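You operate a simulated robot arm through the tools that you are given. There is no shell and no other tool. Be economical: measure what you need, move in short steps, check, and stop when the job is done.

Carry out the task below with a simulated robot arm. There is one attempt and no reset: what you move stays moved.

## Task
Take the tray on the top of the white table and put it away on the rubber mat.

The check looks at the end state, three seconds after you hand in, the way a careful person would. Anything else that was tipped, shoved, dropped, spilled or broken makes it a failure.

## Robot
A 6-joint arm with a two-finger parallel gripper on a trunk, on a base that drives. Base frame: it is fixed to the floor where the robot stands at the start and does not move with it; the origin is under the middle of the robot, x ahead of it, y to its left, z up. Lengths are in mm, angles in rad, forces in N, time in s.
Its first joint turns from -2.897 to 2.897 rad. Places, roughly: rubber mat [4400, 10100, 900]. Payload 3.43 kg.
The tool frame sits at the grasp point between the pads (the TCP): z along the fingers, y along the line on which they close. The tips reach 34 mm beyond it. The gripper opens to 128 mm. The fingers are 24 mm wide and 12 mm thick; the gripper's body (48 by 130 mm) begins 96 mm behind the TCP.
Orientation is that of the tool frame in the base frame, as [roll, pitch, yaw] about the fixed x, y, z axes, in that order (R = Rz(yaw) Ry(pitch) Rx(roll)). With the fingers straight down and closing along the base's y, the tool's x points along the base's -x, its y along +y and its z along -z.

## Interface
- The arm moves only by the tool drive_tool. Its argument "targets" is a list of rows, each an object (a shift or turn left out is 0, a gripper value left out holds the last) with "xyz": the shift along the tool's x, y, z in mm, a list of three; "delta_rot": the turn, a rotation vector about the tool's x, y, z in degrees, a list of three; "fingers": the closure in counts, from 0 (fully open) to 255 (shut). In form: [{"xyz": [dx, dy, dz], "delta_rot": [wx, wy, wz], "fingers": fingers}, ...]. A call has 1 to 10 rows; each row is the pose to reach, as a shift and turn from the pose commanded when the call began, along the tool's axes at that moment. Rows are played at 5 a second. More than 50 mm and 0.15 rad between two rows, or a gripper value outside its range, and nothing of the call is played. A pose out of reach is approached as far as the arm can. The call stops where the force on the tool passes 40 N (or 10 N more than at its start, if that is more) or the arm is blocked; 0.2 s more then pass. The fingers move at their own pace (about 153 mm/s each) and stop on an object; they squeeze with about 24 N. The grip force told is the motor's: it shows also when the fingers shut on nothing. Time passes only in rows, and 0.2 s behind the last, so rows that repeat a pose let the fingers close. It gives the time, the measured TCP pose, the force on the tool (base axes), the opening and the grip force at its end, in the units of the frame above (readings bear some noise), and new pictures: "pictures" is both (left out), scene, wrist or none.
- Cameras (640 x 400 px; columns grow to the right, rows downward): "scene" is now at [173, 205.5, 1246.7]; the picture's right is [-0.26, -0.97, 0.00], its down [-0.19, 0.05, -0.98] and it looks along [0.95, -0.25, -0.19] (base axes); focal length 256 px, centre (320, 200). "wrist" rides on the gripper at [76, -11, -160] in the tool frame; the picture's right is [0.15, 0.99, 0.00], its down [-0.88, 0.13, -0.46] and it looks along [-0.45, 0.07, 0.89] (tool axes); focal length 234 px, centre (320, 200). There is no depth. A picture from a camera that has moved, and an enlarged one, comes with that camera's place and axes in the base frame and with its lens. The place of the scene camera against the robot may be out by one fixed shift of up to 18 mm in any direction.
- steer(legs): drives the robot by 1 to 6 legs, each [ahead, left, turn to the left] in mm, mm and rad, along the robot's own axes; the way and the turn of a leg run together, so that a leg with both is an arc; at most 1500 mm and 3.142 rad a leg. The arm and the cameras ride along, it lands a little off, and it stops where it bumps. It gives what a move gives, and a new picture of the scene camera.
- pan_tilt(pan, tilt): turns the head with the scene camera to pan (to the left, within 2.496 rad either way) and tilt (down, from -0.506 to 1.204), counted from straight ahead of the robot. It gives what a move gives, and a new picture of the scene camera.
- inspect(camera, box): a new picture of the part [left, top, right, bottom] of that camera's present view, enlarged. No time passes.
- sign_off(): hands the job in; it is judged then, once.

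Go step by step. Nothing tells you exact positions but the pictures and the camera data: compare them with the known pose of the tool, close in by small moves and look again before you grip or let go. The budget is 120 turns and 170 pictures, counting those below and the enlarged ones. Unless the task says otherwise, let go and move clear before handing in, and close with one line.

The tools are called after ">>>" as name(argument=value, ...) on one line, values as JSON. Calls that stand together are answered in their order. drive_tool: Moves the arm, as the interface text tells. Its arguments: {"type":"object","properties":{"targets":{"type":"array","items":{"type":"object","properties":{"xyz":{"type":"array","items":{"type":"number"}},"delta_rot":{"type":"array","items":{"type":"number"}},"fingers":{"type":"number"}}}},"pictures":{"type":"string","enum":["both","scene","wrist","none"]}},"required":["targets"]} The other tools are called the same way: steer (legs) drives the base; pan_tilt (pan, tilt) turns the head that bears the scene camera; inspect (camera, box) takes an enlarged picture of a part of a camera's view; sign_off () hands the job in.

At the start:

```text
clock: 0.0
position: [669.3, 134.7, 1157.0]
ee_rot: [-3.142, -0.001, -3.141]
force: [-0.1, -0.3, 0.4]
width: 128.0
finger_force: 0.1
robot x, y, heading: [3.0, -2.4, 0.001]
head pan, tilt: [-0.258, 0.194]
```

scene: 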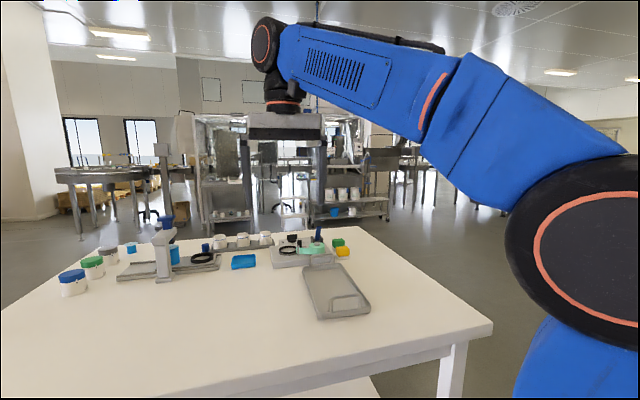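
wrist: 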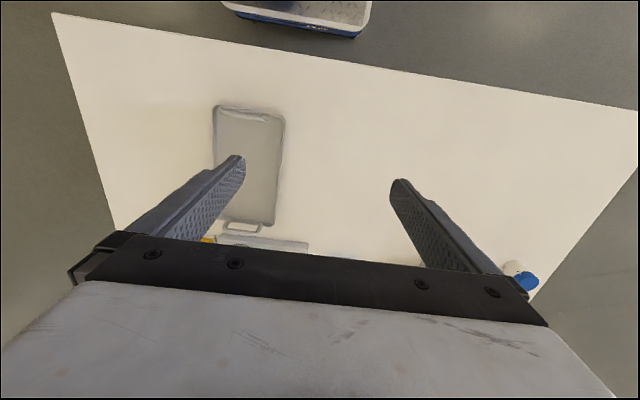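

I see a grey tray with bail handles on the white table, roughly at (780, 0, 870). I'll look closer before moving.

>>> inspect(camera="scene", box=[240, 220, 400, 330])

>>> inspect(camera="wrist", box=[180, 80, 340, 260])

```text
3.64 times, centred on (320, 275) of scene
camera zoom: at [173.0, 205.5, 1246.7], right [-0.26, -0.97, 0.0], down [-0.19, 0.05, -0.98], along [0.95, -0.25, -0.19], focal length 932 px, centre (320, -73)
```

zoom: 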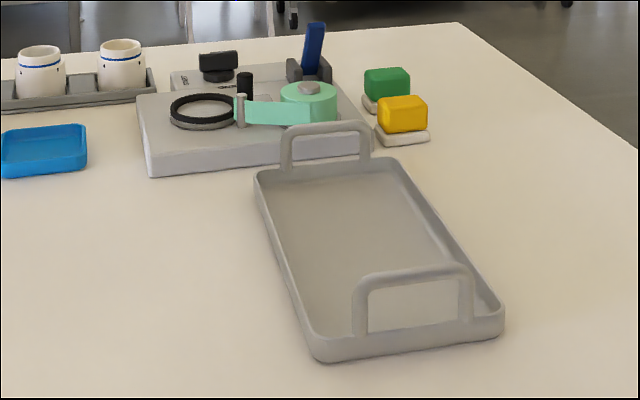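

```text
2.22 times, centred on (260, 170) of wrist
camera zoom: at [593.9, 122.8, 1316.5], right [-0.15, 0.99, 0.0], down [0.88, 0.13, 0.46], along [0.45, 0.07, -0.89], focal length 520 px, centre (453, 267)
```

zoom: 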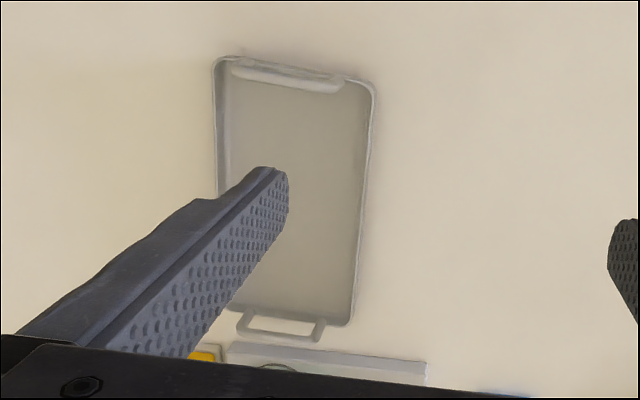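

The tray is about 230 x 128 mm, running along x, with an upright handle at each end; the near handle's bar is around (661, 11, 910). I'll bring the gripper above the near handle, turned a quarter so that it closes along x.

>>> drive_tool(targets=[{"xyz": [1, -12, 14], "delta_rot": [0, 0, 8.5]}, {"xyz": [2, -25, 28], "delta_rot": [0, 0, 17]}, {"xyz": [3, -38, 42], "delta_rot": [0, 0, 25.5]}, {"xyz": [4, -50, 56], "delta_rot": [0, 0, 34]}, {"xyz": [5, -62, 70], "delta_rot": [0, 0, 42.5]}, {"xyz": [6, -75, 84], "delta_rot": [0, 0, 51]}, {"xyz": [7, -88, 98], "delta_rot": [0, 0, 59.5]}, {"xyz": [8, -100, 112], "delta_rot": [0, 0, 68]}, {"xyz": [8, -112, 126], "delta_rot": [0, 0, 76.5]}, {"xyz": [8, -124, 140], "delta_rot": [0, 0, 85]}])

```text
clock: 2.2
position: [662.5, 10.2, 1017.4]
ee_rot: [3.141, 0.001, 1.656]
force: [0.8, -0.1, -0.1]
width: 128.1
finger_force: 0.0
robot x, y, heading: [2.6, -3.8, 0.005]
head pan, tilt: [-0.258, 0.194]
camera scene: at [173.0, 205.5, 1246.7], right [-0.26, -0.97, 0.0], down [-0.19, 0.05, -0.98], along [0.95, -0.25, -0.19], focal length 256 px, centre (320, 200)
camera wrist: at [645.1, 84.4, 1175.6], right [0.97, 0.23, 0.0], down [0.21, -0.87, 0.46], along [0.1, -0.44, -0.89], focal length 234 px, centre (320, 200)
```

scene: 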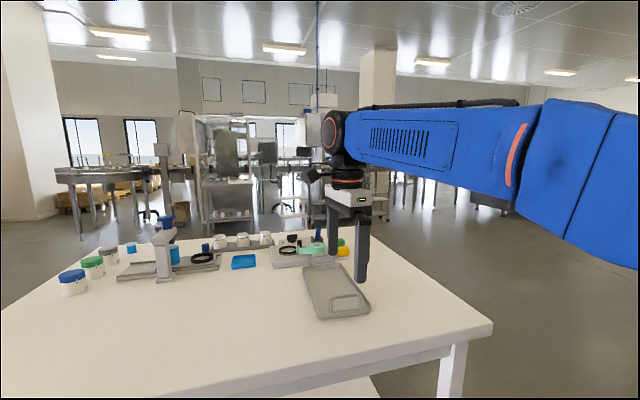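
wrist: 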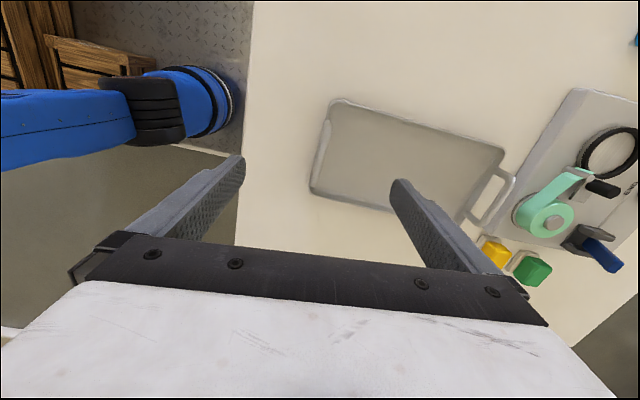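

The gripper is above the near end of the tray. I'll look closer to pin down the near handle.

>>> inspect(camera="wrist", box=[280, 80, 440, 220])

>>> inspect(camera="scene", box=[290, 240, 390, 330])

```text
2.86 times, centred on (360, 150) of wrist
camera zoom: at [645.1, 84.4, 1175.6], right [0.97, 0.23, 0.0], down [0.21, -0.87, 0.46], along [0.1, -0.44, -0.89], focal length 669 px, centre (206, 343)
```

zoom: 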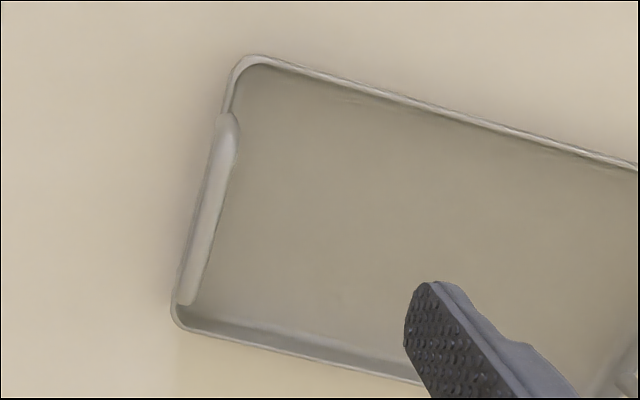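

```text
4.44 times, centred on (340, 285) of scene
camera zoom: at [173.0, 205.5, 1246.7], right [-0.26, -0.97, 0.0], down [-0.19, 0.05, -0.98], along [0.95, -0.25, -0.19], focal length 1140 px, centre (231, -178)
```

zoom: 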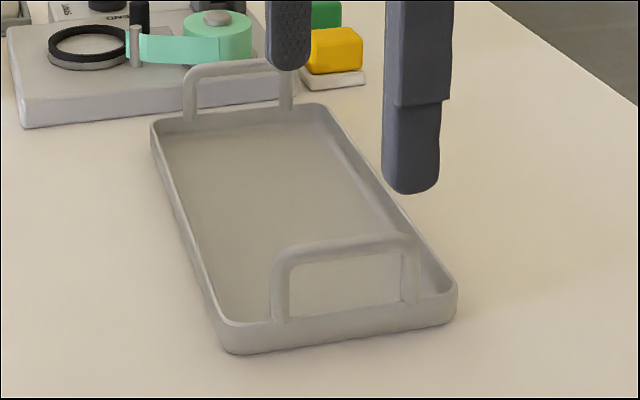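

The handle is a round bar standing right above the near wall, centred at about (661, 9) and 80 mm wide. I'll straighten the yaw and come down to just above it, then check.

>>> drive_tool(targets=[{"xyz": [-1, -1, 20], "delta_rot": [0, 0, 5], "fingers": 100}, {"xyz": [-1.4, -1.6, 40], "delta_rot": [0, 0, 5], "fingers": 130}, {"xyz": [-1.4, -1.6, 57], "delta_rot": [0, 0, 5], "fingers": 130}])

>>> inspect(camera="scene", box=[290, 240, 390, 330])

```text
clock: 3.0
position: [660.5, 10.1, 960.0]
ee_rot: [-3.141, 0.001, 1.569]
force: [-0.4, 0.3, 0.3]
width: 62.7
finger_force: 0.0
robot x, y, heading: [1.1, -1.0, 0.002]
head pan, tilt: [-0.258, 0.194]
camera scene: at [172.9, 205.5, 1246.7], right [-0.26, -0.97, 0.0], down [-0.19, 0.05, -0.98], along [0.95, -0.25, -0.19], focal length 256 px, centre (320, 200)
camera wrist: at [649.1, 85.7, 1118.8], right [0.99, 0.15, 0.0], down [0.13, -0.88, 0.46], along [0.07, -0.45, -0.89], focal length 234 px, centre (320, 200)
```

scene: 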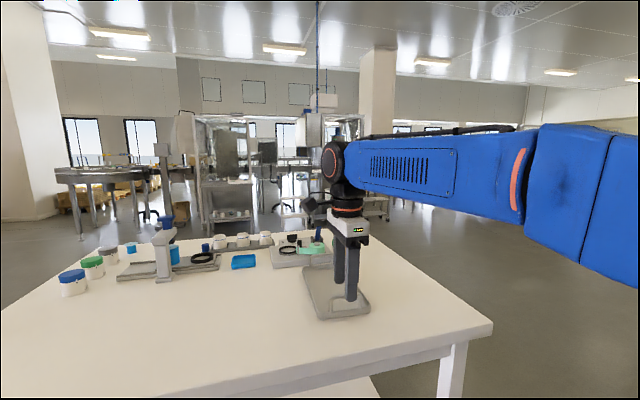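
wrist: 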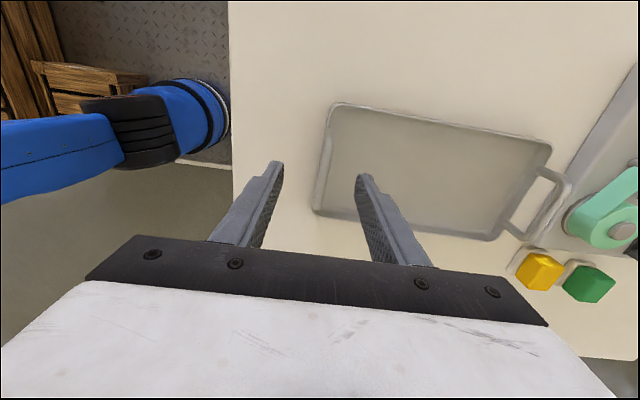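

```text
4.44 times, centred on (340, 285) of scene
camera zoom: at [172.9, 205.5, 1246.7], right [-0.26, -0.97, 0.0], down [-0.19, 0.05, -0.98], along [0.95, -0.25, -0.19], focal length 1140 px, centre (231, -178)
```

zoom: 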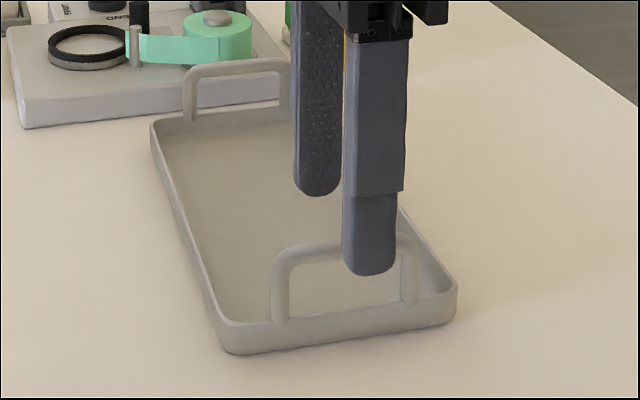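

The bar lies midway between the fingers. I'm coming down around it, with the tips stopping just above the tray floor, and will look before closing.

>>> drive_tool(targets=[{"xyz": [0, 2, 15], "fingers": 130}, {"xyz": [0, 2, 30]}, {"xyz": [0, 2, 45]}, {"xyz": [0, 2, 56]}], pictures="wrist")

>>> inspect(camera="scene", box=[290, 240, 390, 330])

```text
clock: 4.0
position: [661.8, 7.8, 904.6]
ee_rot: [3.141, 0.0, 1.571]
force: [0.2, -0.3, 0.3]
width: 62.8
finger_force: 0.1
robot x, y, heading: [2.1, 1.0, 0.001]
head pan, tilt: [-0.258, 0.194]
camera wrist: at [650.2, 83.7, 1063.2], right [0.99, 0.15, 0.0], down [0.13, -0.88, 0.46], along [0.07, -0.45, -0.89], focal length 234 px, centre (320, 200)
```

wrist: 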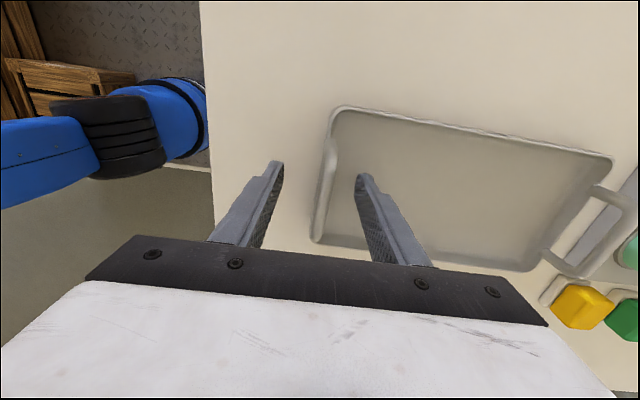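

```text
4.44 times, centred on (340, 285) of scene
camera zoom: at [172.9, 205.5, 1246.7], right [-0.26, -0.97, 0.0], down [-0.19, 0.05, -0.98], along [0.95, -0.25, -0.19], focal length 1140 px, centre (231, -178)
```

zoom: 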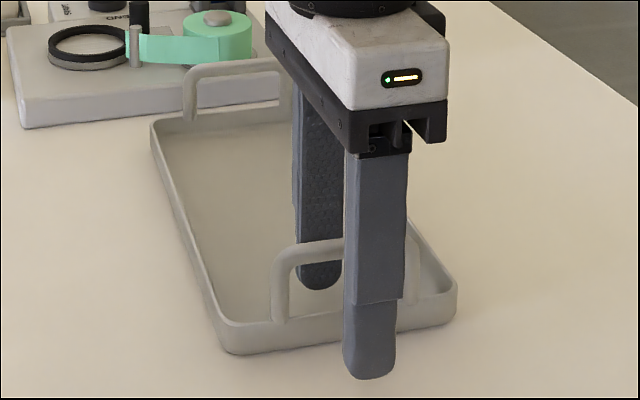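

The bar is between the fingers, about 2 mm further in x. Shifting that and closing.

>>> drive_tool(targets=[{"xyz": [0, 2, 0], "fingers": 180}, {"xyz": [0, 2, 0], "fingers": 220}, {"xyz": [0, 2, 0], "fingers": 255}, {"xyz": [0, 2, 0]}, {"xyz": [0, 2, 0]}])

>>> inspect(camera="scene", box=[290, 240, 390, 330])

```text
clock: 5.2
position: [663.1, 7.7, 904.0]
ee_rot: [3.141, 0.0, 1.571]
force: [-0.3, -0.4, 0.5]
width: 9.4
finger_force: 24.2
robot x, y, heading: [-2.3, -3.5, 0.006]
head pan, tilt: [-0.258, 0.194]
camera scene: at [173.0, 205.5, 1246.7], right [-0.26, -0.97, 0.0], down [-0.19, 0.05, -0.98], along [0.95, -0.25, -0.19], focal length 256 px, centre (320, 200)
camera wrist: at [652.3, 83.7, 1063.4], right [0.99, 0.15, 0.0], down [0.13, -0.88, 0.46], along [0.07, -0.45, -0.89], focal length 234 px, centre (320, 200)
```

scene: 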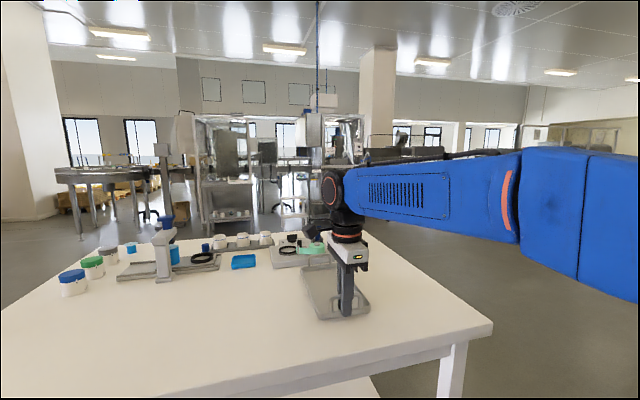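
wrist: 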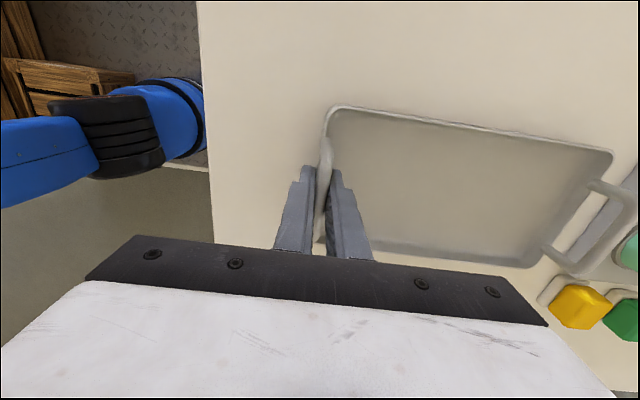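

```text
4.44 times, centred on (340, 285) of scene
camera zoom: at [173.0, 205.5, 1246.7], right [-0.26, -0.97, 0.0], down [-0.19, 0.05, -0.98], along [0.95, -0.25, -0.19], focal length 1140 px, centre (231, -178)
```

zoom: 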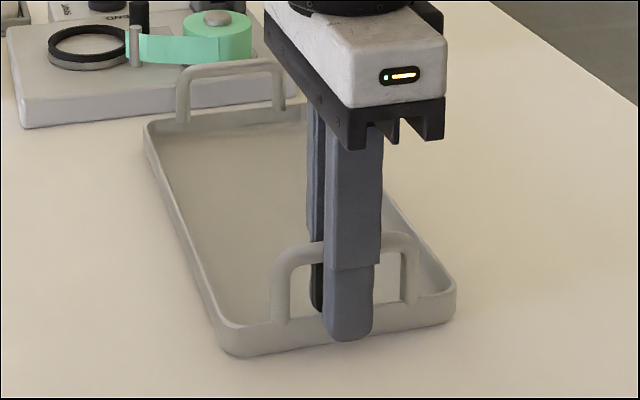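

The handle is held at 9.4 mm. I'll do a small trial lift to see the weight and whether the tray stays level.

>>> drive_tool(targets=[{"xyz": [0, 0, -3]}, {"xyz": [0, 0, -8]}, {"xyz": [0, 0, -14]}, {"xyz": [0, 0, -20]}], pictures="wrist")

>>> inspect(camera="scene", box=[290, 240, 390, 330])

```text
clock: 6.2
position: [664.4, 8.5, 924.0]
ee_rot: [3.14, -0.001, 1.568]
force: [-0.5, 0.5, -2.5]
width: 9.4
finger_force: 23.8
robot x, y, heading: [0.9, -1.2, -0.002]
head pan, tilt: [-0.258, 0.194]
camera wrist: at [654.0, 84.0, 1083.0], right [0.99, 0.15, 0.0], down [0.13, -0.88, 0.46], along [0.07, -0.45, -0.89], focal length 234 px, centre (320, 200)
```

wrist: 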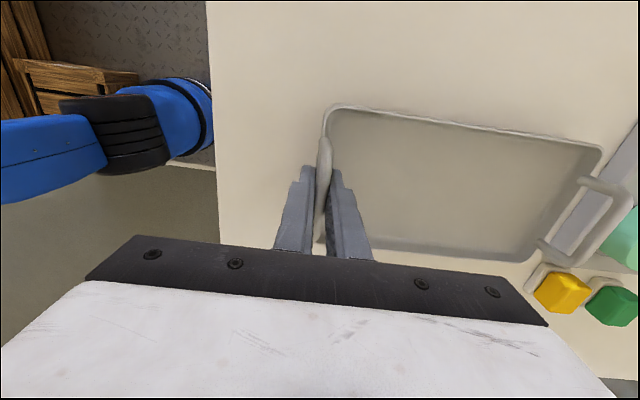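

```text
4.44 times, centred on (340, 285) of scene
camera zoom: at [173.1, 205.5, 1246.7], right [-0.26, -0.97, 0.0], down [-0.19, 0.05, -0.98], along [0.95, -0.25, -0.19], focal length 1140 px, centre (231, -178)
```

zoom: 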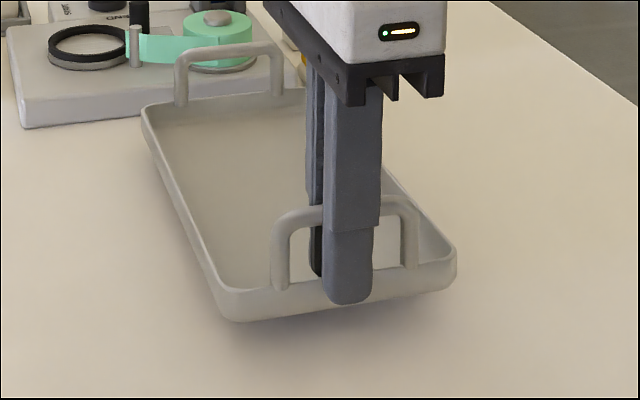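

The tray is lifting nearly level and weighs about 3 N or a bit more. I continue up and pull back, away from the things behind.

>>> drive_tool(targets=[{"xyz": [0, 0, -12]}, {"xyz": [0, -3, -25]}, {"xyz": [0, -8, -40]}, {"xyz": [0, -14, -55]}, {"xyz": [0, -22, -70]}, {"xyz": [0, -30, -85]}, {"xyz": [0, -40, -100]}, {"xyz": [0, -50, -115]}, {"xyz": [0, -60, -130]}])

```text
clock: 8.2
position: [603.4, 6.2, 1055.0]
ee_rot: [-3.141, 0.001, 1.57]
force: [0.0, 1.0, -3.4]
width: 9.6
finger_force: 24.3
robot x, y, heading: [2.5, 3.6, 0.001]
head pan, tilt: [-0.258, 0.194]
camera scene: at [173.1, 205.5, 1246.7], right [-0.26, -0.97, 0.0], down [-0.19, 0.05, -0.98], along [0.95, -0.25, -0.19], focal length 256 px, centre (320, 200)
camera wrist: at [593.1, 82.6, 1213.3], right [0.99, 0.15, 0.0], down [0.13, -0.88, 0.46], along [0.07, -0.45, -0.89], focal length 234 px, centre (320, 200)
```

scene: 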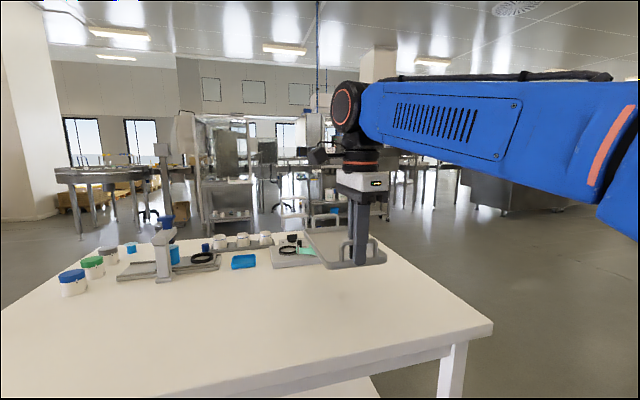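
wrist: 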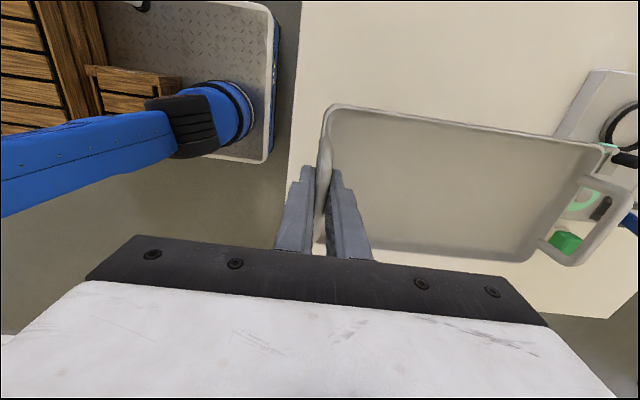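

The tray is held firmly and level. Now I look around for a route to the mat, far ahead-left.

>>> pan_tilt(pan=0.8, tilt=0.25)

>>> pan_tilt(pan=1.7, tilt=0.25)

>>> pan_tilt(pan=2.49, tilt=0.5)

>>> pan_tilt(pan=-2.3, tilt=0.5)

>>> pan_tilt(pan=-1.3, tilt=0.25)

```text
clock: 9.5
position: [604.2, 7.1, 1055.1]
ee_rot: [-3.141, -0.001, 1.571]
force: [-0.3, 0.5, -2.5]
width: 9.3
finger_force: 24.2
robot x, y, heading: [-1.2, -2.4, 0.005]
head pan, tilt: [0.799, 0.25]
camera scene: at [148.1, 296.2, 1241.6], right [0.72, -0.7, 0.0], down [-0.17, -0.18, -0.97], along [0.68, 0.69, -0.25], focal length 256 px, centre (320, 200)
```

scene: 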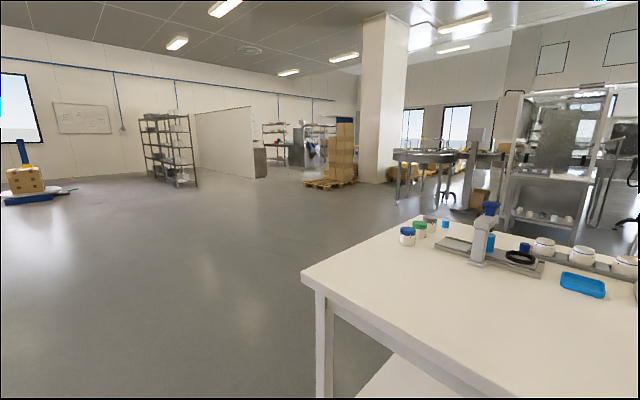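

```text
clock: 10.7
position: [604.2, 7.4, 1054.5]
ee_rot: [3.141, 0.001, 1.571]
force: [-0.9, -0.2, -2.5]
width: 9.5
finger_force: 23.7
robot x, y, heading: [-0.3, 3.0, -0.0]
head pan, tilt: [1.7, 0.25]
camera scene: at [71.0, 321.9, 1241.6], right [0.99, 0.13, 0.0], down [0.03, -0.24, -0.97], along [-0.12, 0.96, -0.25], focal length 256 px, centre (320, 200)
```

scene: 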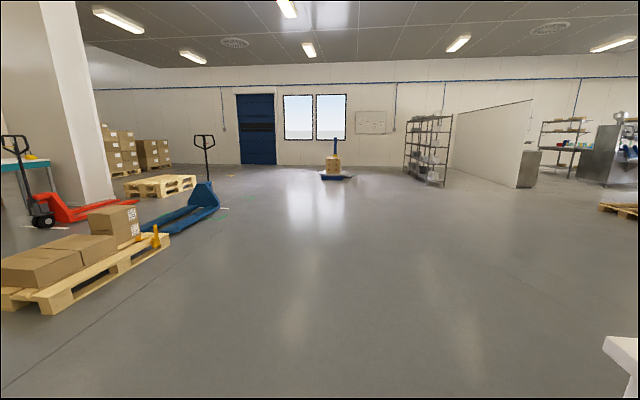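

```text
clock: 11.8
position: [604.3, 6.0, 1054.0]
ee_rot: [-3.141, 0.0, 1.57]
force: [-0.4, -0.7, -3.0]
width: 9.4
finger_force: 24.0
robot x, y, heading: [-4.3, 0.1, 0.002]
head pan, tilt: [2.491, 0.499]
camera scene: at [10.6, 284.5, 1218.5], right [0.61, 0.8, 0.0], down [0.38, -0.29, -0.88], along [-0.7, 0.53, -0.48], focal length 256 px, centre (320, 200)
```

scene: 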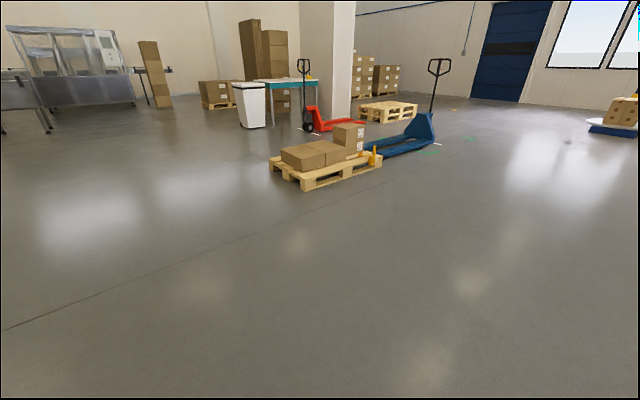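

```text
clock: 15.6
position: [604.0, 6.7, 1053.5]
ee_rot: [-3.141, -0.002, 1.572]
force: [-0.9, -0.2, -1.7]
width: 9.7
finger_force: 23.8
robot x, y, heading: [2.0, 1.9, 0.001]
head pan, tilt: [-2.3, 0.499]
camera scene: at [22.4, 161.4, 1218.4], right [-0.75, 0.67, 0.0], down [0.32, 0.36, -0.88], along [-0.59, -0.65, -0.48], focal length 256 px, centre (320, 200)
```

scene: 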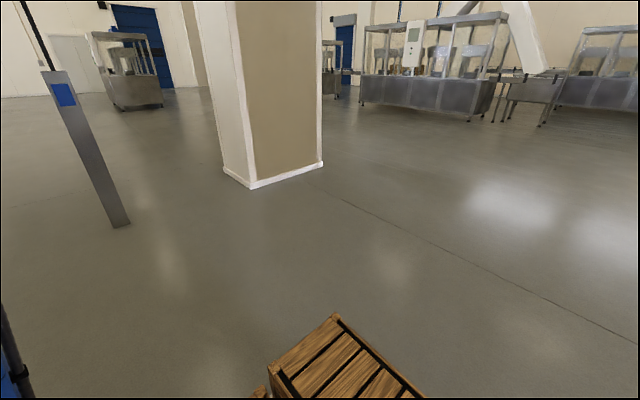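

```text
clock: 16.9
position: [603.9, 6.2, 1054.7]
ee_rot: [-3.141, 0.0, 1.57]
force: [0.2, -0.7, -3.3]
width: 9.6
finger_force: 23.4
robot x, y, heading: [0.7, 0.8, 0.004]
head pan, tilt: [-1.3, 0.25]
camera scene: at [107.9, 139.2, 1241.5], right [-0.96, -0.27, 0.0], down [-0.07, 0.24, -0.97], along [0.26, -0.93, -0.25], focal length 256 px, centre (320, 200)
```

scene: 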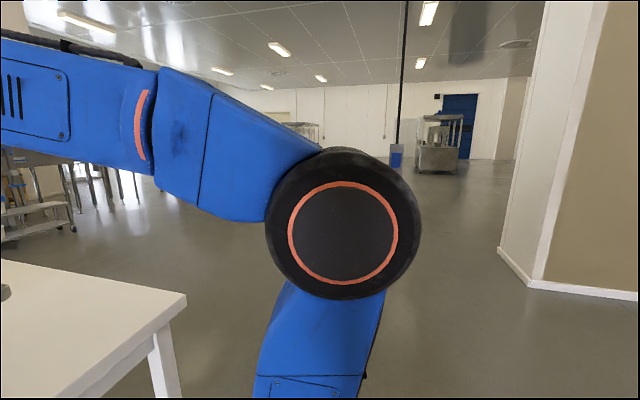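

The tray stays held. The mat lies about 11 m away at about 66 degrees left, near a partition wall; I'll look that way enlarged.

>>> pan_tilt(pan=1.1, tilt=0.15)

>>> inspect(camera="scene", box=[220, 110, 460, 260])

```text
clock: 19.1
position: [603.9, 7.2, 1055.1]
ee_rot: [3.141, 0.002, 1.57]
force: [0.1, 0.4, -2.0]
width: 9.4
finger_force: 23.7
robot x, y, heading: [2.0, -2.0, 0.0]
head pan, tilt: [1.1, 0.15]
camera scene: at [125.1, 311.9, 1250.8], right [0.89, -0.45, 0.0], down [-0.07, -0.13, -0.99], along [0.45, 0.88, -0.15], focal length 256 px, centre (320, 200)
```

scene: 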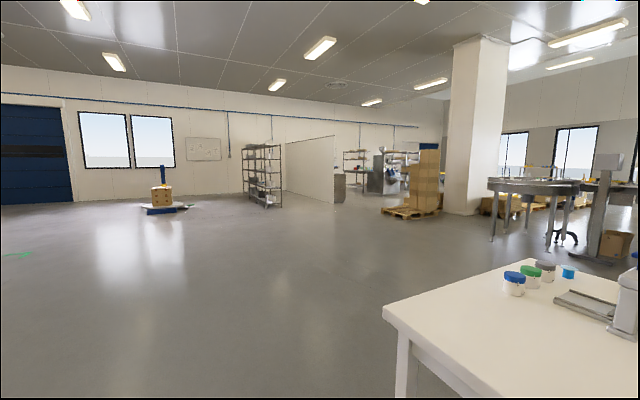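

```text
2.67 times, centred on (340, 185) of scene
camera zoom: at [125.1, 311.9, 1250.8], right [0.89, -0.45, 0.0], down [-0.07, -0.13, -0.99], along [0.45, 0.88, -0.15], focal length 684 px, centre (267, 240)
```

zoom: 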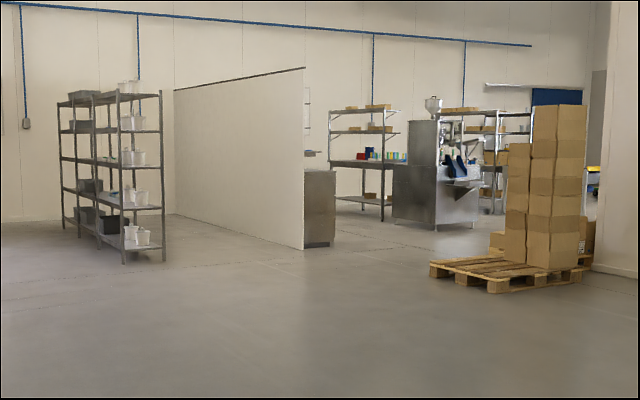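

The mat's spot is behind the partition wall (which runs along y at x≈3950, y 6900–11000), so I'll go round its near end. First I back off, step left clear of the table and turn.

>>> pan_tilt(pan=0.3, tilt=0.2)

>>> steer(legs=[[-450, 0, 0], [0, 1300, 0], [0, 0, 0.934]])

```text
clock: 20.2
position: [604.2, 6.9, 1055.2]
ee_rot: [-3.142, 0.0, 1.571]
force: [0.2, -0.1, -2.6]
width: 9.5
finger_force: 23.8
robot x, y, heading: [2.0, 1.1, -0.003]
head pan, tilt: [0.3, 0.201]
camera scene: at [172.0, 256.9, 1246.1], right [0.3, -0.95, 0.0], down [-0.19, -0.06, -0.98], along [0.94, 0.29, -0.2], focal length 256 px, centre (320, 200)
```

scene: 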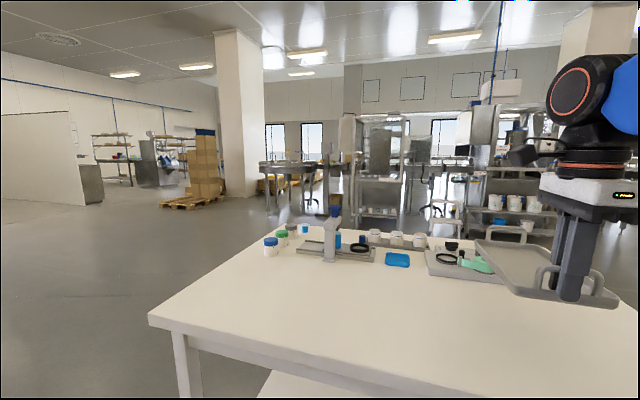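

```text
clock: 31.5
position: [-81.0, 1811.9, 1054.2]
ee_rot: [3.14, 0.0, 2.498]
force: [0.6, 0.2, -3.1]
width: 9.7
finger_force: 24.5
robot x, y, heading: [-441.2, 1323.3, 0.929]
head pan, tilt: [0.3, 0.201]
camera scene: at [-532.6, 1618.5, 1246.1], right [0.94, -0.34, 0.0], down [-0.07, -0.19, -0.98], along [0.33, 0.92, -0.2], focal length 256 px, centre (320, 200)
```

scene: 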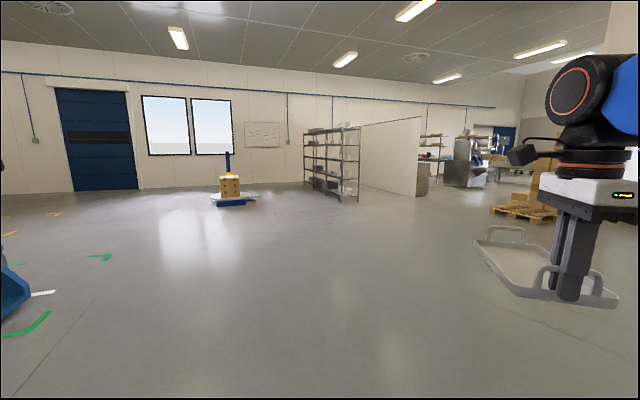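

The way ahead is clear; I drive along it towards the gap between the partition end and the pallet.

>>> steer(legs=[[1430, 0, 0], [1430, 0, 0], [1430, 0, 0], [1400, 0, 0], [0, 0, -0.75]])

```text
clock: 60.3
position: [3393.2, 6054.9, 1054.5]
ee_rot: [-3.141, 0.001, 1.813]
force: [-0.1, 0.3, -2.7]
width: 9.6
finger_force: 23.7
robot x, y, heading: [2810.3, 5902.6, 0.242]
head pan, tilt: [0.3, 0.201]
camera scene: at [2916.3, 6193.9, 1246.1], right [0.52, -0.86, 0.0], down [-0.17, -0.1, -0.98], along [0.84, 0.51, -0.2], focal length 256 px, centre (320, 200)
```

scene: 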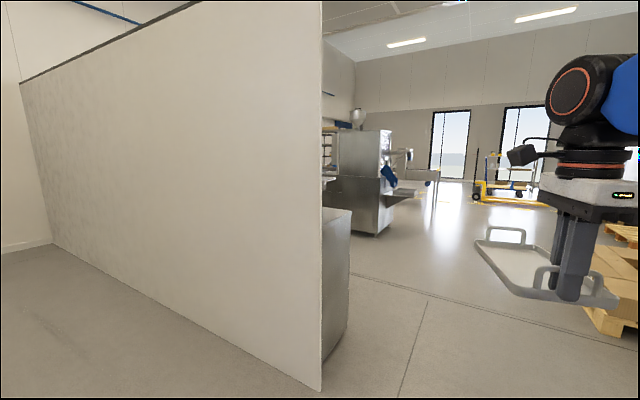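

The partition end is at about (3880, 6770), with a counter behind it and the pallet to the right. I go straight through the middle, then look left along the corridor.

>>> steer(legs=[[0, 0, -0.14], [1250, 0, 0], [1150, 0, 0]])

>>> pan_tilt(pan=1.55, tilt=0.2)

```text
clock: 72.5
position: [5754.3, 6193.5, 1055.0]
ee_rot: [3.141, 0.001, 1.679]
force: [-0.4, 0.7, -3.5]
width: 9.7
finger_force: 24.3
robot x, y, heading: [5152.7, 6126.1, 0.108]
head pan, tilt: [0.3, 0.201]
camera scene: at [5297.8, 6396.4, 1246.1], right [0.4, -0.92, 0.0], down [-0.18, -0.08, -0.98], along [0.9, 0.39, -0.2], focal length 256 px, centre (320, 200)
```

scene: 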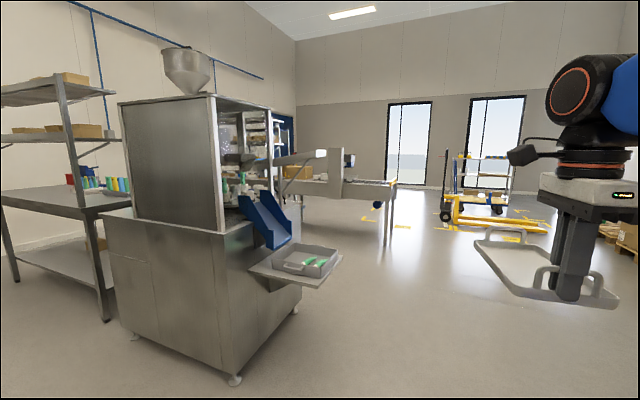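

```text
clock: 73.9
position: [5752.8, 6194.4, 1054.3]
ee_rot: [3.142, -0.001, 1.678]
force: [0.0, -0.6, -2.8]
width: 9.4
finger_force: 23.7
robot x, y, heading: [5154.2, 6124.3, 0.108]
head pan, tilt: [1.55, 0.201]
camera scene: at [5204.3, 6452.3, 1246.1], right [1.0, 0.09, 0.0], down [0.02, -0.2, -0.98], along [-0.08, 0.98, -0.2], focal length 256 px, centre (320, 200)
```

scene: 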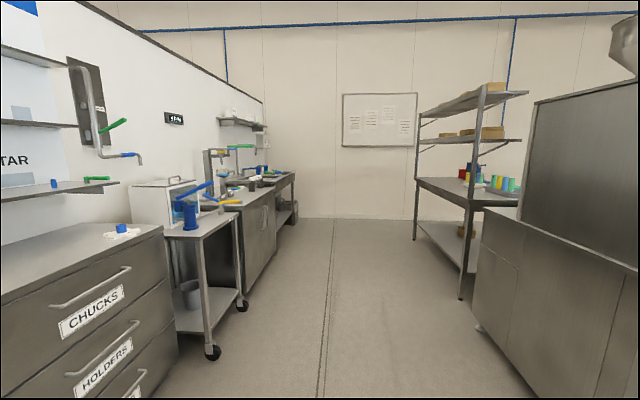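

The corridor runs along y with benches on the left; the mat's spot appears at the far left bench. I enlarge that.

>>> inspect(camera="scene", box=[170, 100, 330, 300])

>>> inspect(camera="scene", box=[190, 130, 310, 205])

```text
2.00 times, centred on (250, 200) of scene
camera zoom: at [5204.3, 6452.3, 1246.1], right [1.0, 0.09, 0.0], down [0.02, -0.2, -0.98], along [-0.08, 0.98, -0.2], focal length 513 px, centre (460, 200)
```

zoom: 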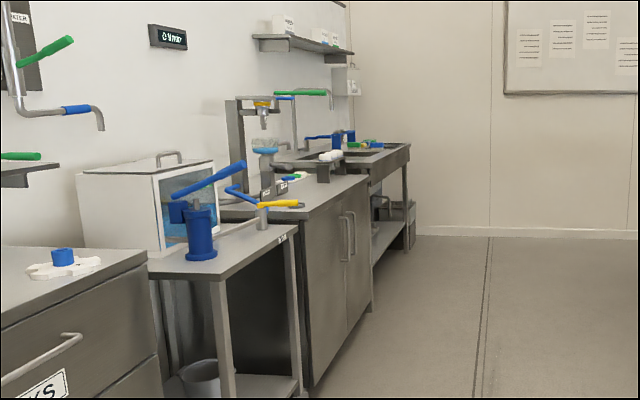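

```text
5.33 times, centred on (250, 168) of scene
camera zoom: at [5204.3, 6452.3, 1246.1], right [1.0, 0.09, 0.0], down [0.02, -0.2, -0.98], along [-0.08, 0.98, -0.2], focal length 1367 px, centre (693, 373)
```

zoom: 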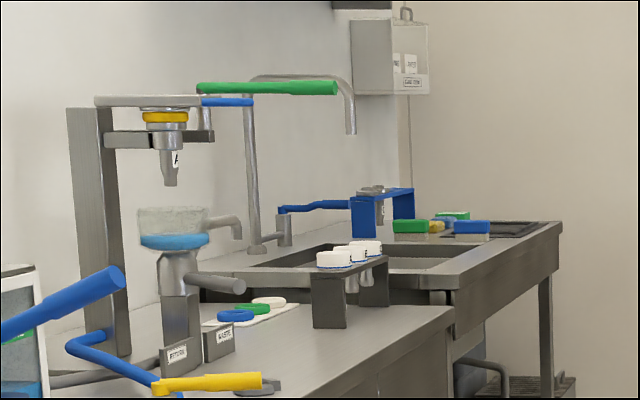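

A dark mat lies at the far end of the sink bench, beyond some sponges. I turn left and drive up the corridor.

>>> steer(legs=[[0, 0, 1.463], [1400, -100, 0], [1400, 0, 0]])

>>> pan_tilt(pan=0.7, tilt=0.35)

```text
clock: 90.6
position: [5341.2, 9440.7, 1054.0]
ee_rot: [-3.141, 0.0, 3.106]
force: [0.2, 0.0, -3.5]
width: 9.6
finger_force: 24.3
robot x, y, heading: [5325.1, 8833.7, 1.537]
head pan, tilt: [1.55, 0.201]
camera scene: at [5019.1, 8939.2, 1246.1], right [0.06, 1.0, 0.0], down [0.2, -0.01, -0.98], along [-0.98, 0.06, -0.2], focal length 256 px, centre (320, 200)
```

scene: 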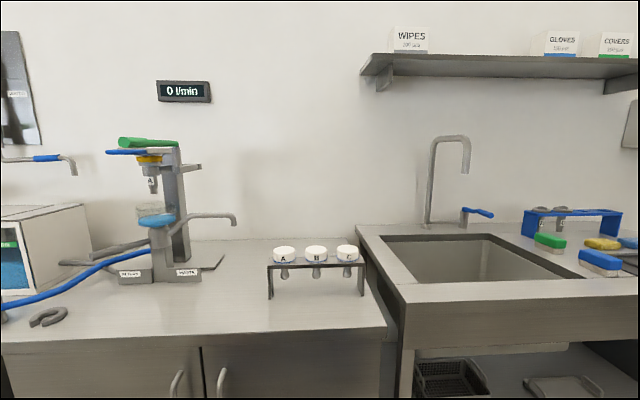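

```text
clock: 91.8
position: [5341.0, 9441.0, 1055.1]
ee_rot: [-3.14, 0.0, 3.105]
force: [0.0, 0.4, -2.1]
width: 9.3
finger_force: 24.0
robot x, y, heading: [5328.6, 8832.8, 1.533]
head pan, tilt: [0.7, 0.351]
camera scene: at [5054.7, 9007.2, 1232.1], right [0.79, 0.62, 0.0], down [0.21, -0.27, -0.94], along [-0.58, 0.74, -0.34], focal length 256 px, centre (320, 200)
```

scene: 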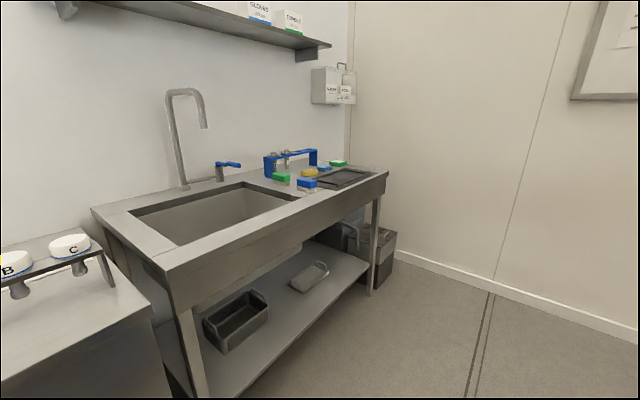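

I see the dark mat at the bench's far end, with sponges beside it. Enlarging.

>>> inspect(camera="scene", box=[255, 140, 395, 225])

```text
4.57 times, centred on (325, 182) of scene
camera zoom: at [5054.7, 9007.2, 1232.1], right [0.79, 0.62, 0.0], down [0.21, -0.27, -0.94], along [-0.58, 0.74, -0.34], focal length 1172 px, centre (297, 280)
```

zoom: 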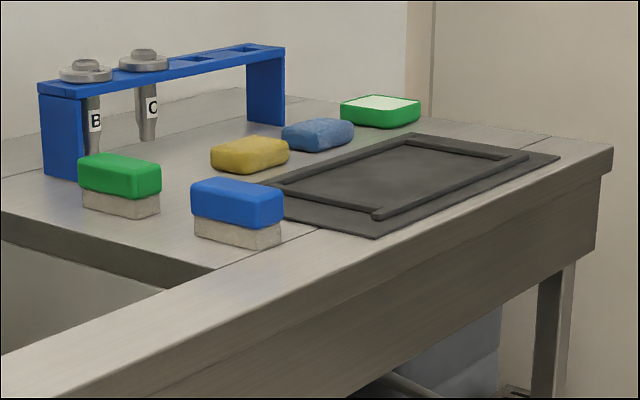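

The mat is a ribbed sheet about 390 x 200 mm, centred near (4373, 10060), long along y, with raised strips around a tray-sized field. I'll turn the tray so it points to the robot's left, then face the bench so that the tray lies along the mat.

>>> drive_tool(targets=[{"delta_rot": [0, 0, -8]}, {"delta_rot": [0, 0, -16]}, {"delta_rot": [0, 0, -24]}, {"delta_rot": [0, 0, -32]}, {"delta_rot": [0, 0, -40]}, {"delta_rot": [0, 0, -48]}, {"delta_rot": [0, 0, -56]}, {"delta_rot": [0, 0, -64]}, {"delta_rot": [0, 0, -72]}, {"delta_rot": [0, 0, -80]}], pictures="none")

>>> drive_tool(targets=[{"delta_rot": [0, 0, -5]}, {"delta_rot": [0, 0, -10]}], pictures="wrist")

>>> pan_tilt(pan=-0.1, tilt=0.35)

```text
clock: 94.0
position: [5341.9, 9441.2, 1055.3]
ee_rot: [-3.141, -0.001, -1.779]
force: [-0.1, -0.5, -1.9]
width: 9.5
finger_force: 24.2
robot x, y, heading: [5328.0, 8834.1, 1.537]
head pan, tilt: [0.7, 0.351]
```

```text
clock: 94.6
position: [5342.6, 9441.5, 1054.7]
ee_rot: [3.141, -0.001, -1.606]
force: [-0.2, 0.2, -4.0]
width: 9.6
finger_force: 23.8
robot x, y, heading: [5327.2, 8833.3, 1.537]
head pan, tilt: [0.7, 0.351]
camera wrist: at [5350.3, 9364.0, 1213.8], right [-0.99, -0.11, 0.0], down [-0.1, 0.88, 0.46], along [-0.05, 0.45, -0.89], focal length 234 px, centre (320, 200)
```

wrist: 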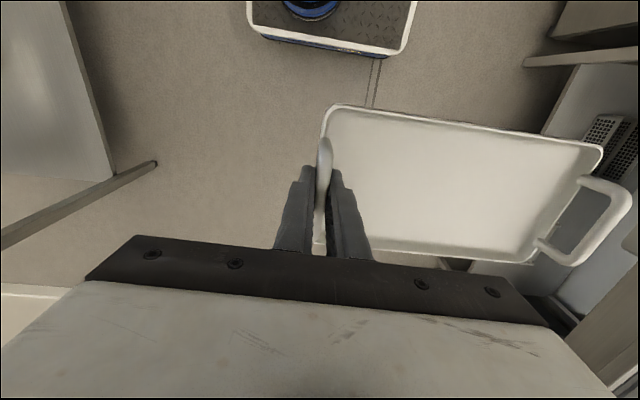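

```text
clock: 95.7
position: [5342.2, 9439.9, 1054.7]
ee_rot: [-3.14, -0.001, -1.607]
force: [0.4, 0.2, -3.1]
width: 9.5
finger_force: 23.9
robot x, y, heading: [5326.6, 8839.4, 1.533]
head pan, tilt: [-0.099, 0.351]
camera scene: at [5124.6, 9026.1, 1232.1], right [0.99, -0.13, 0.0], down [-0.05, -0.34, -0.94], along [0.13, 0.93, -0.34], focal length 256 px, centre (320, 200)
```

scene: 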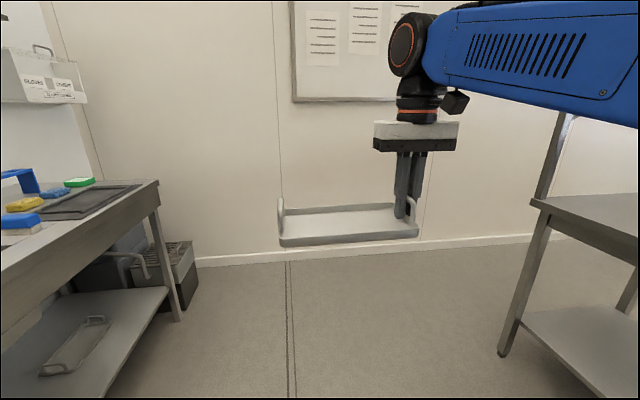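

The tray now points left, level. I step right, turn to face the bench, and move along to the mat.

>>> steer(legs=[[0, -150, 0], [0, 0, 1.606], [0, -1310, 0]])

```text
clock: 107.5
position: [4767.6, 10105.9, 1055.9]
ee_rot: [3.141, 0.001, 0.092]
force: [-0.2, -0.3, -2.6]
width: 9.4
finger_force: 23.9
robot x, y, heading: [5368.8, 10167.9, -3.046]
head pan, tilt: [-0.099, 0.351]
camera scene: at [5218.1, 9951.4, 1232.1], right [0.01, 1.0, 0.0], down [0.34, 0.0, -0.94], along [-0.94, 0.01, -0.34], focal length 256 px, centre (320, 200)
```

scene: 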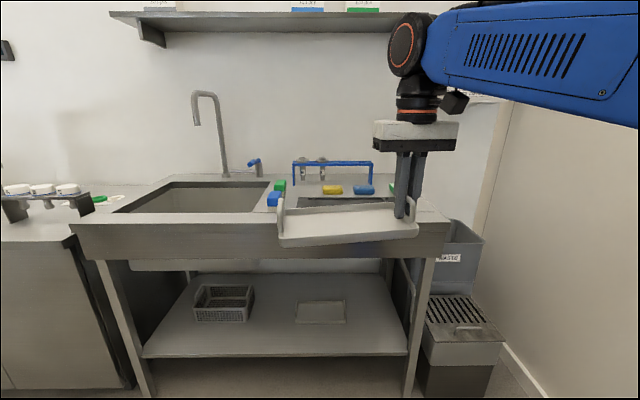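

The heading overshot by 0.095 rad; I correct that and drive in a bit closer to the bench, tray still well above it.

>>> steer(legs=[[0, 0, -0.095], [230, 0, 0]])

>>> pan_tilt(pan=-0.1, tilt=0.5)

>>> drive_tool(targets=[{"xyz": [0, 0, 0]}], pictures="wrist")

```text
clock: 109.7
position: [4539.9, 10161.8, 1054.5]
ee_rot: [3.141, 0.001, 0.0]
force: [0.4, 0.1, -3.3]
width: 9.4
finger_force: 24.4
robot x, y, heading: [5145.7, 10167.8, 3.14]
head pan, tilt: [-0.099, 0.351]
camera scene: at [4974.3, 9966.9, 1232.1], right [0.1, 0.99, 0.0], down [0.34, -0.03, -0.94], along [-0.93, 0.09, -0.34], focal length 256 px, centre (320, 200)
```

scene: 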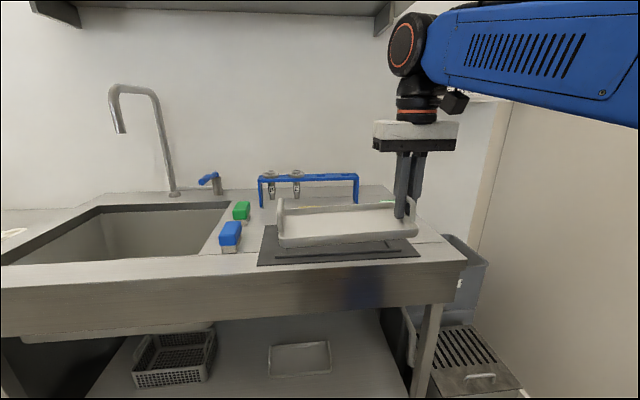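

```text
clock: 110.4
position: [4541.0, 10162.9, 1055.3]
ee_rot: [3.141, 0.001, 0.0]
force: [-0.3, 0.1, -2.6]
width: 9.5
finger_force: 24.0
robot x, y, heading: [5142.1, 10165.3, 3.139]
head pan, tilt: [-0.099, 0.499]
camera scene: at [4976.4, 9966.7, 1218.5], right [0.1, 0.99, 0.0], down [0.48, -0.05, -0.88], along [-0.87, 0.09, -0.48], focal length 256 px, centre (320, 200)
```

scene: 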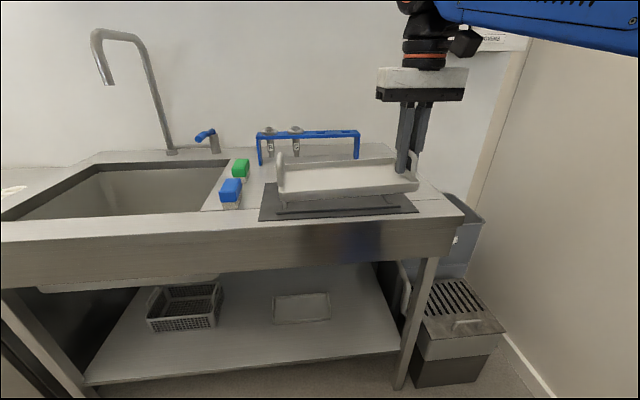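

```text
clock: 110.8
position: [4540.8, 10161.7, 1056.0]
ee_rot: [3.141, 0.002, 0.0]
force: [0.7, 0.7, -3.3]
width: 9.5
finger_force: 23.7
robot x, y, heading: [5143.1, 10166.6, 3.138]
head pan, tilt: [-0.099, 0.499]
camera wrist: at [4616.4, 10173.1, 1213.7], right [0.15, -0.99, 0.0], down [-0.88, -0.13, 0.46], along [-0.45, -0.07, -0.89], focal length 234 px, centre (320, 200)
```

wrist: 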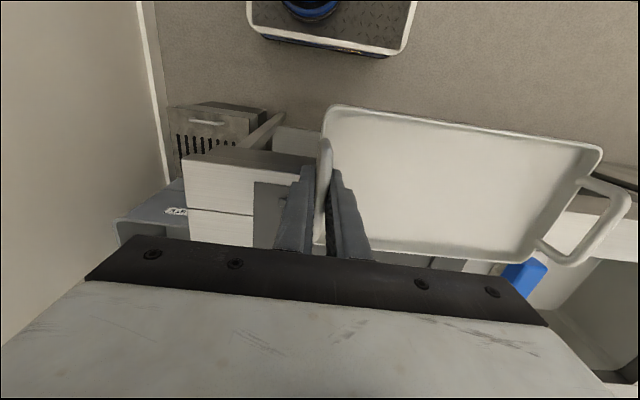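

The tray hangs in front of the mat. I enlarge both views to measure the mat.

>>> inspect(camera="scene", box=[210, 120, 470, 260])

>>> inspect(camera="wrist", box=[160, 130, 340, 260])

```text
2.46 times, centred on (340, 190) of scene
camera zoom: at [4976.4, 9966.7, 1218.4], right [0.1, 0.99, 0.0], down [0.48, -0.05, -0.88], along [-0.87, 0.09, -0.48], focal length 631 px, centre (271, 225)
```

zoom: 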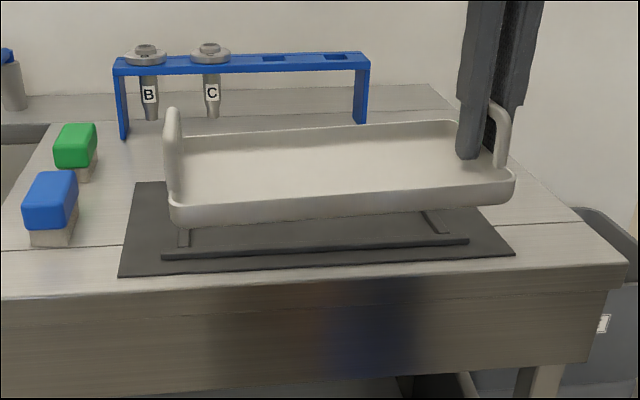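

```text
3.08 times, centred on (250, 195) of wrist
camera zoom: at [4616.4, 10173.1, 1213.7], right [0.15, -0.99, 0.0], down [-0.88, -0.13, 0.46], along [-0.45, -0.07, -0.89], focal length 720 px, centre (535, 215)
```

zoom: 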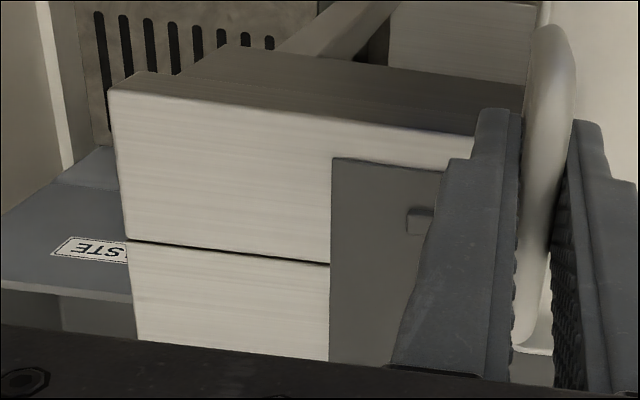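

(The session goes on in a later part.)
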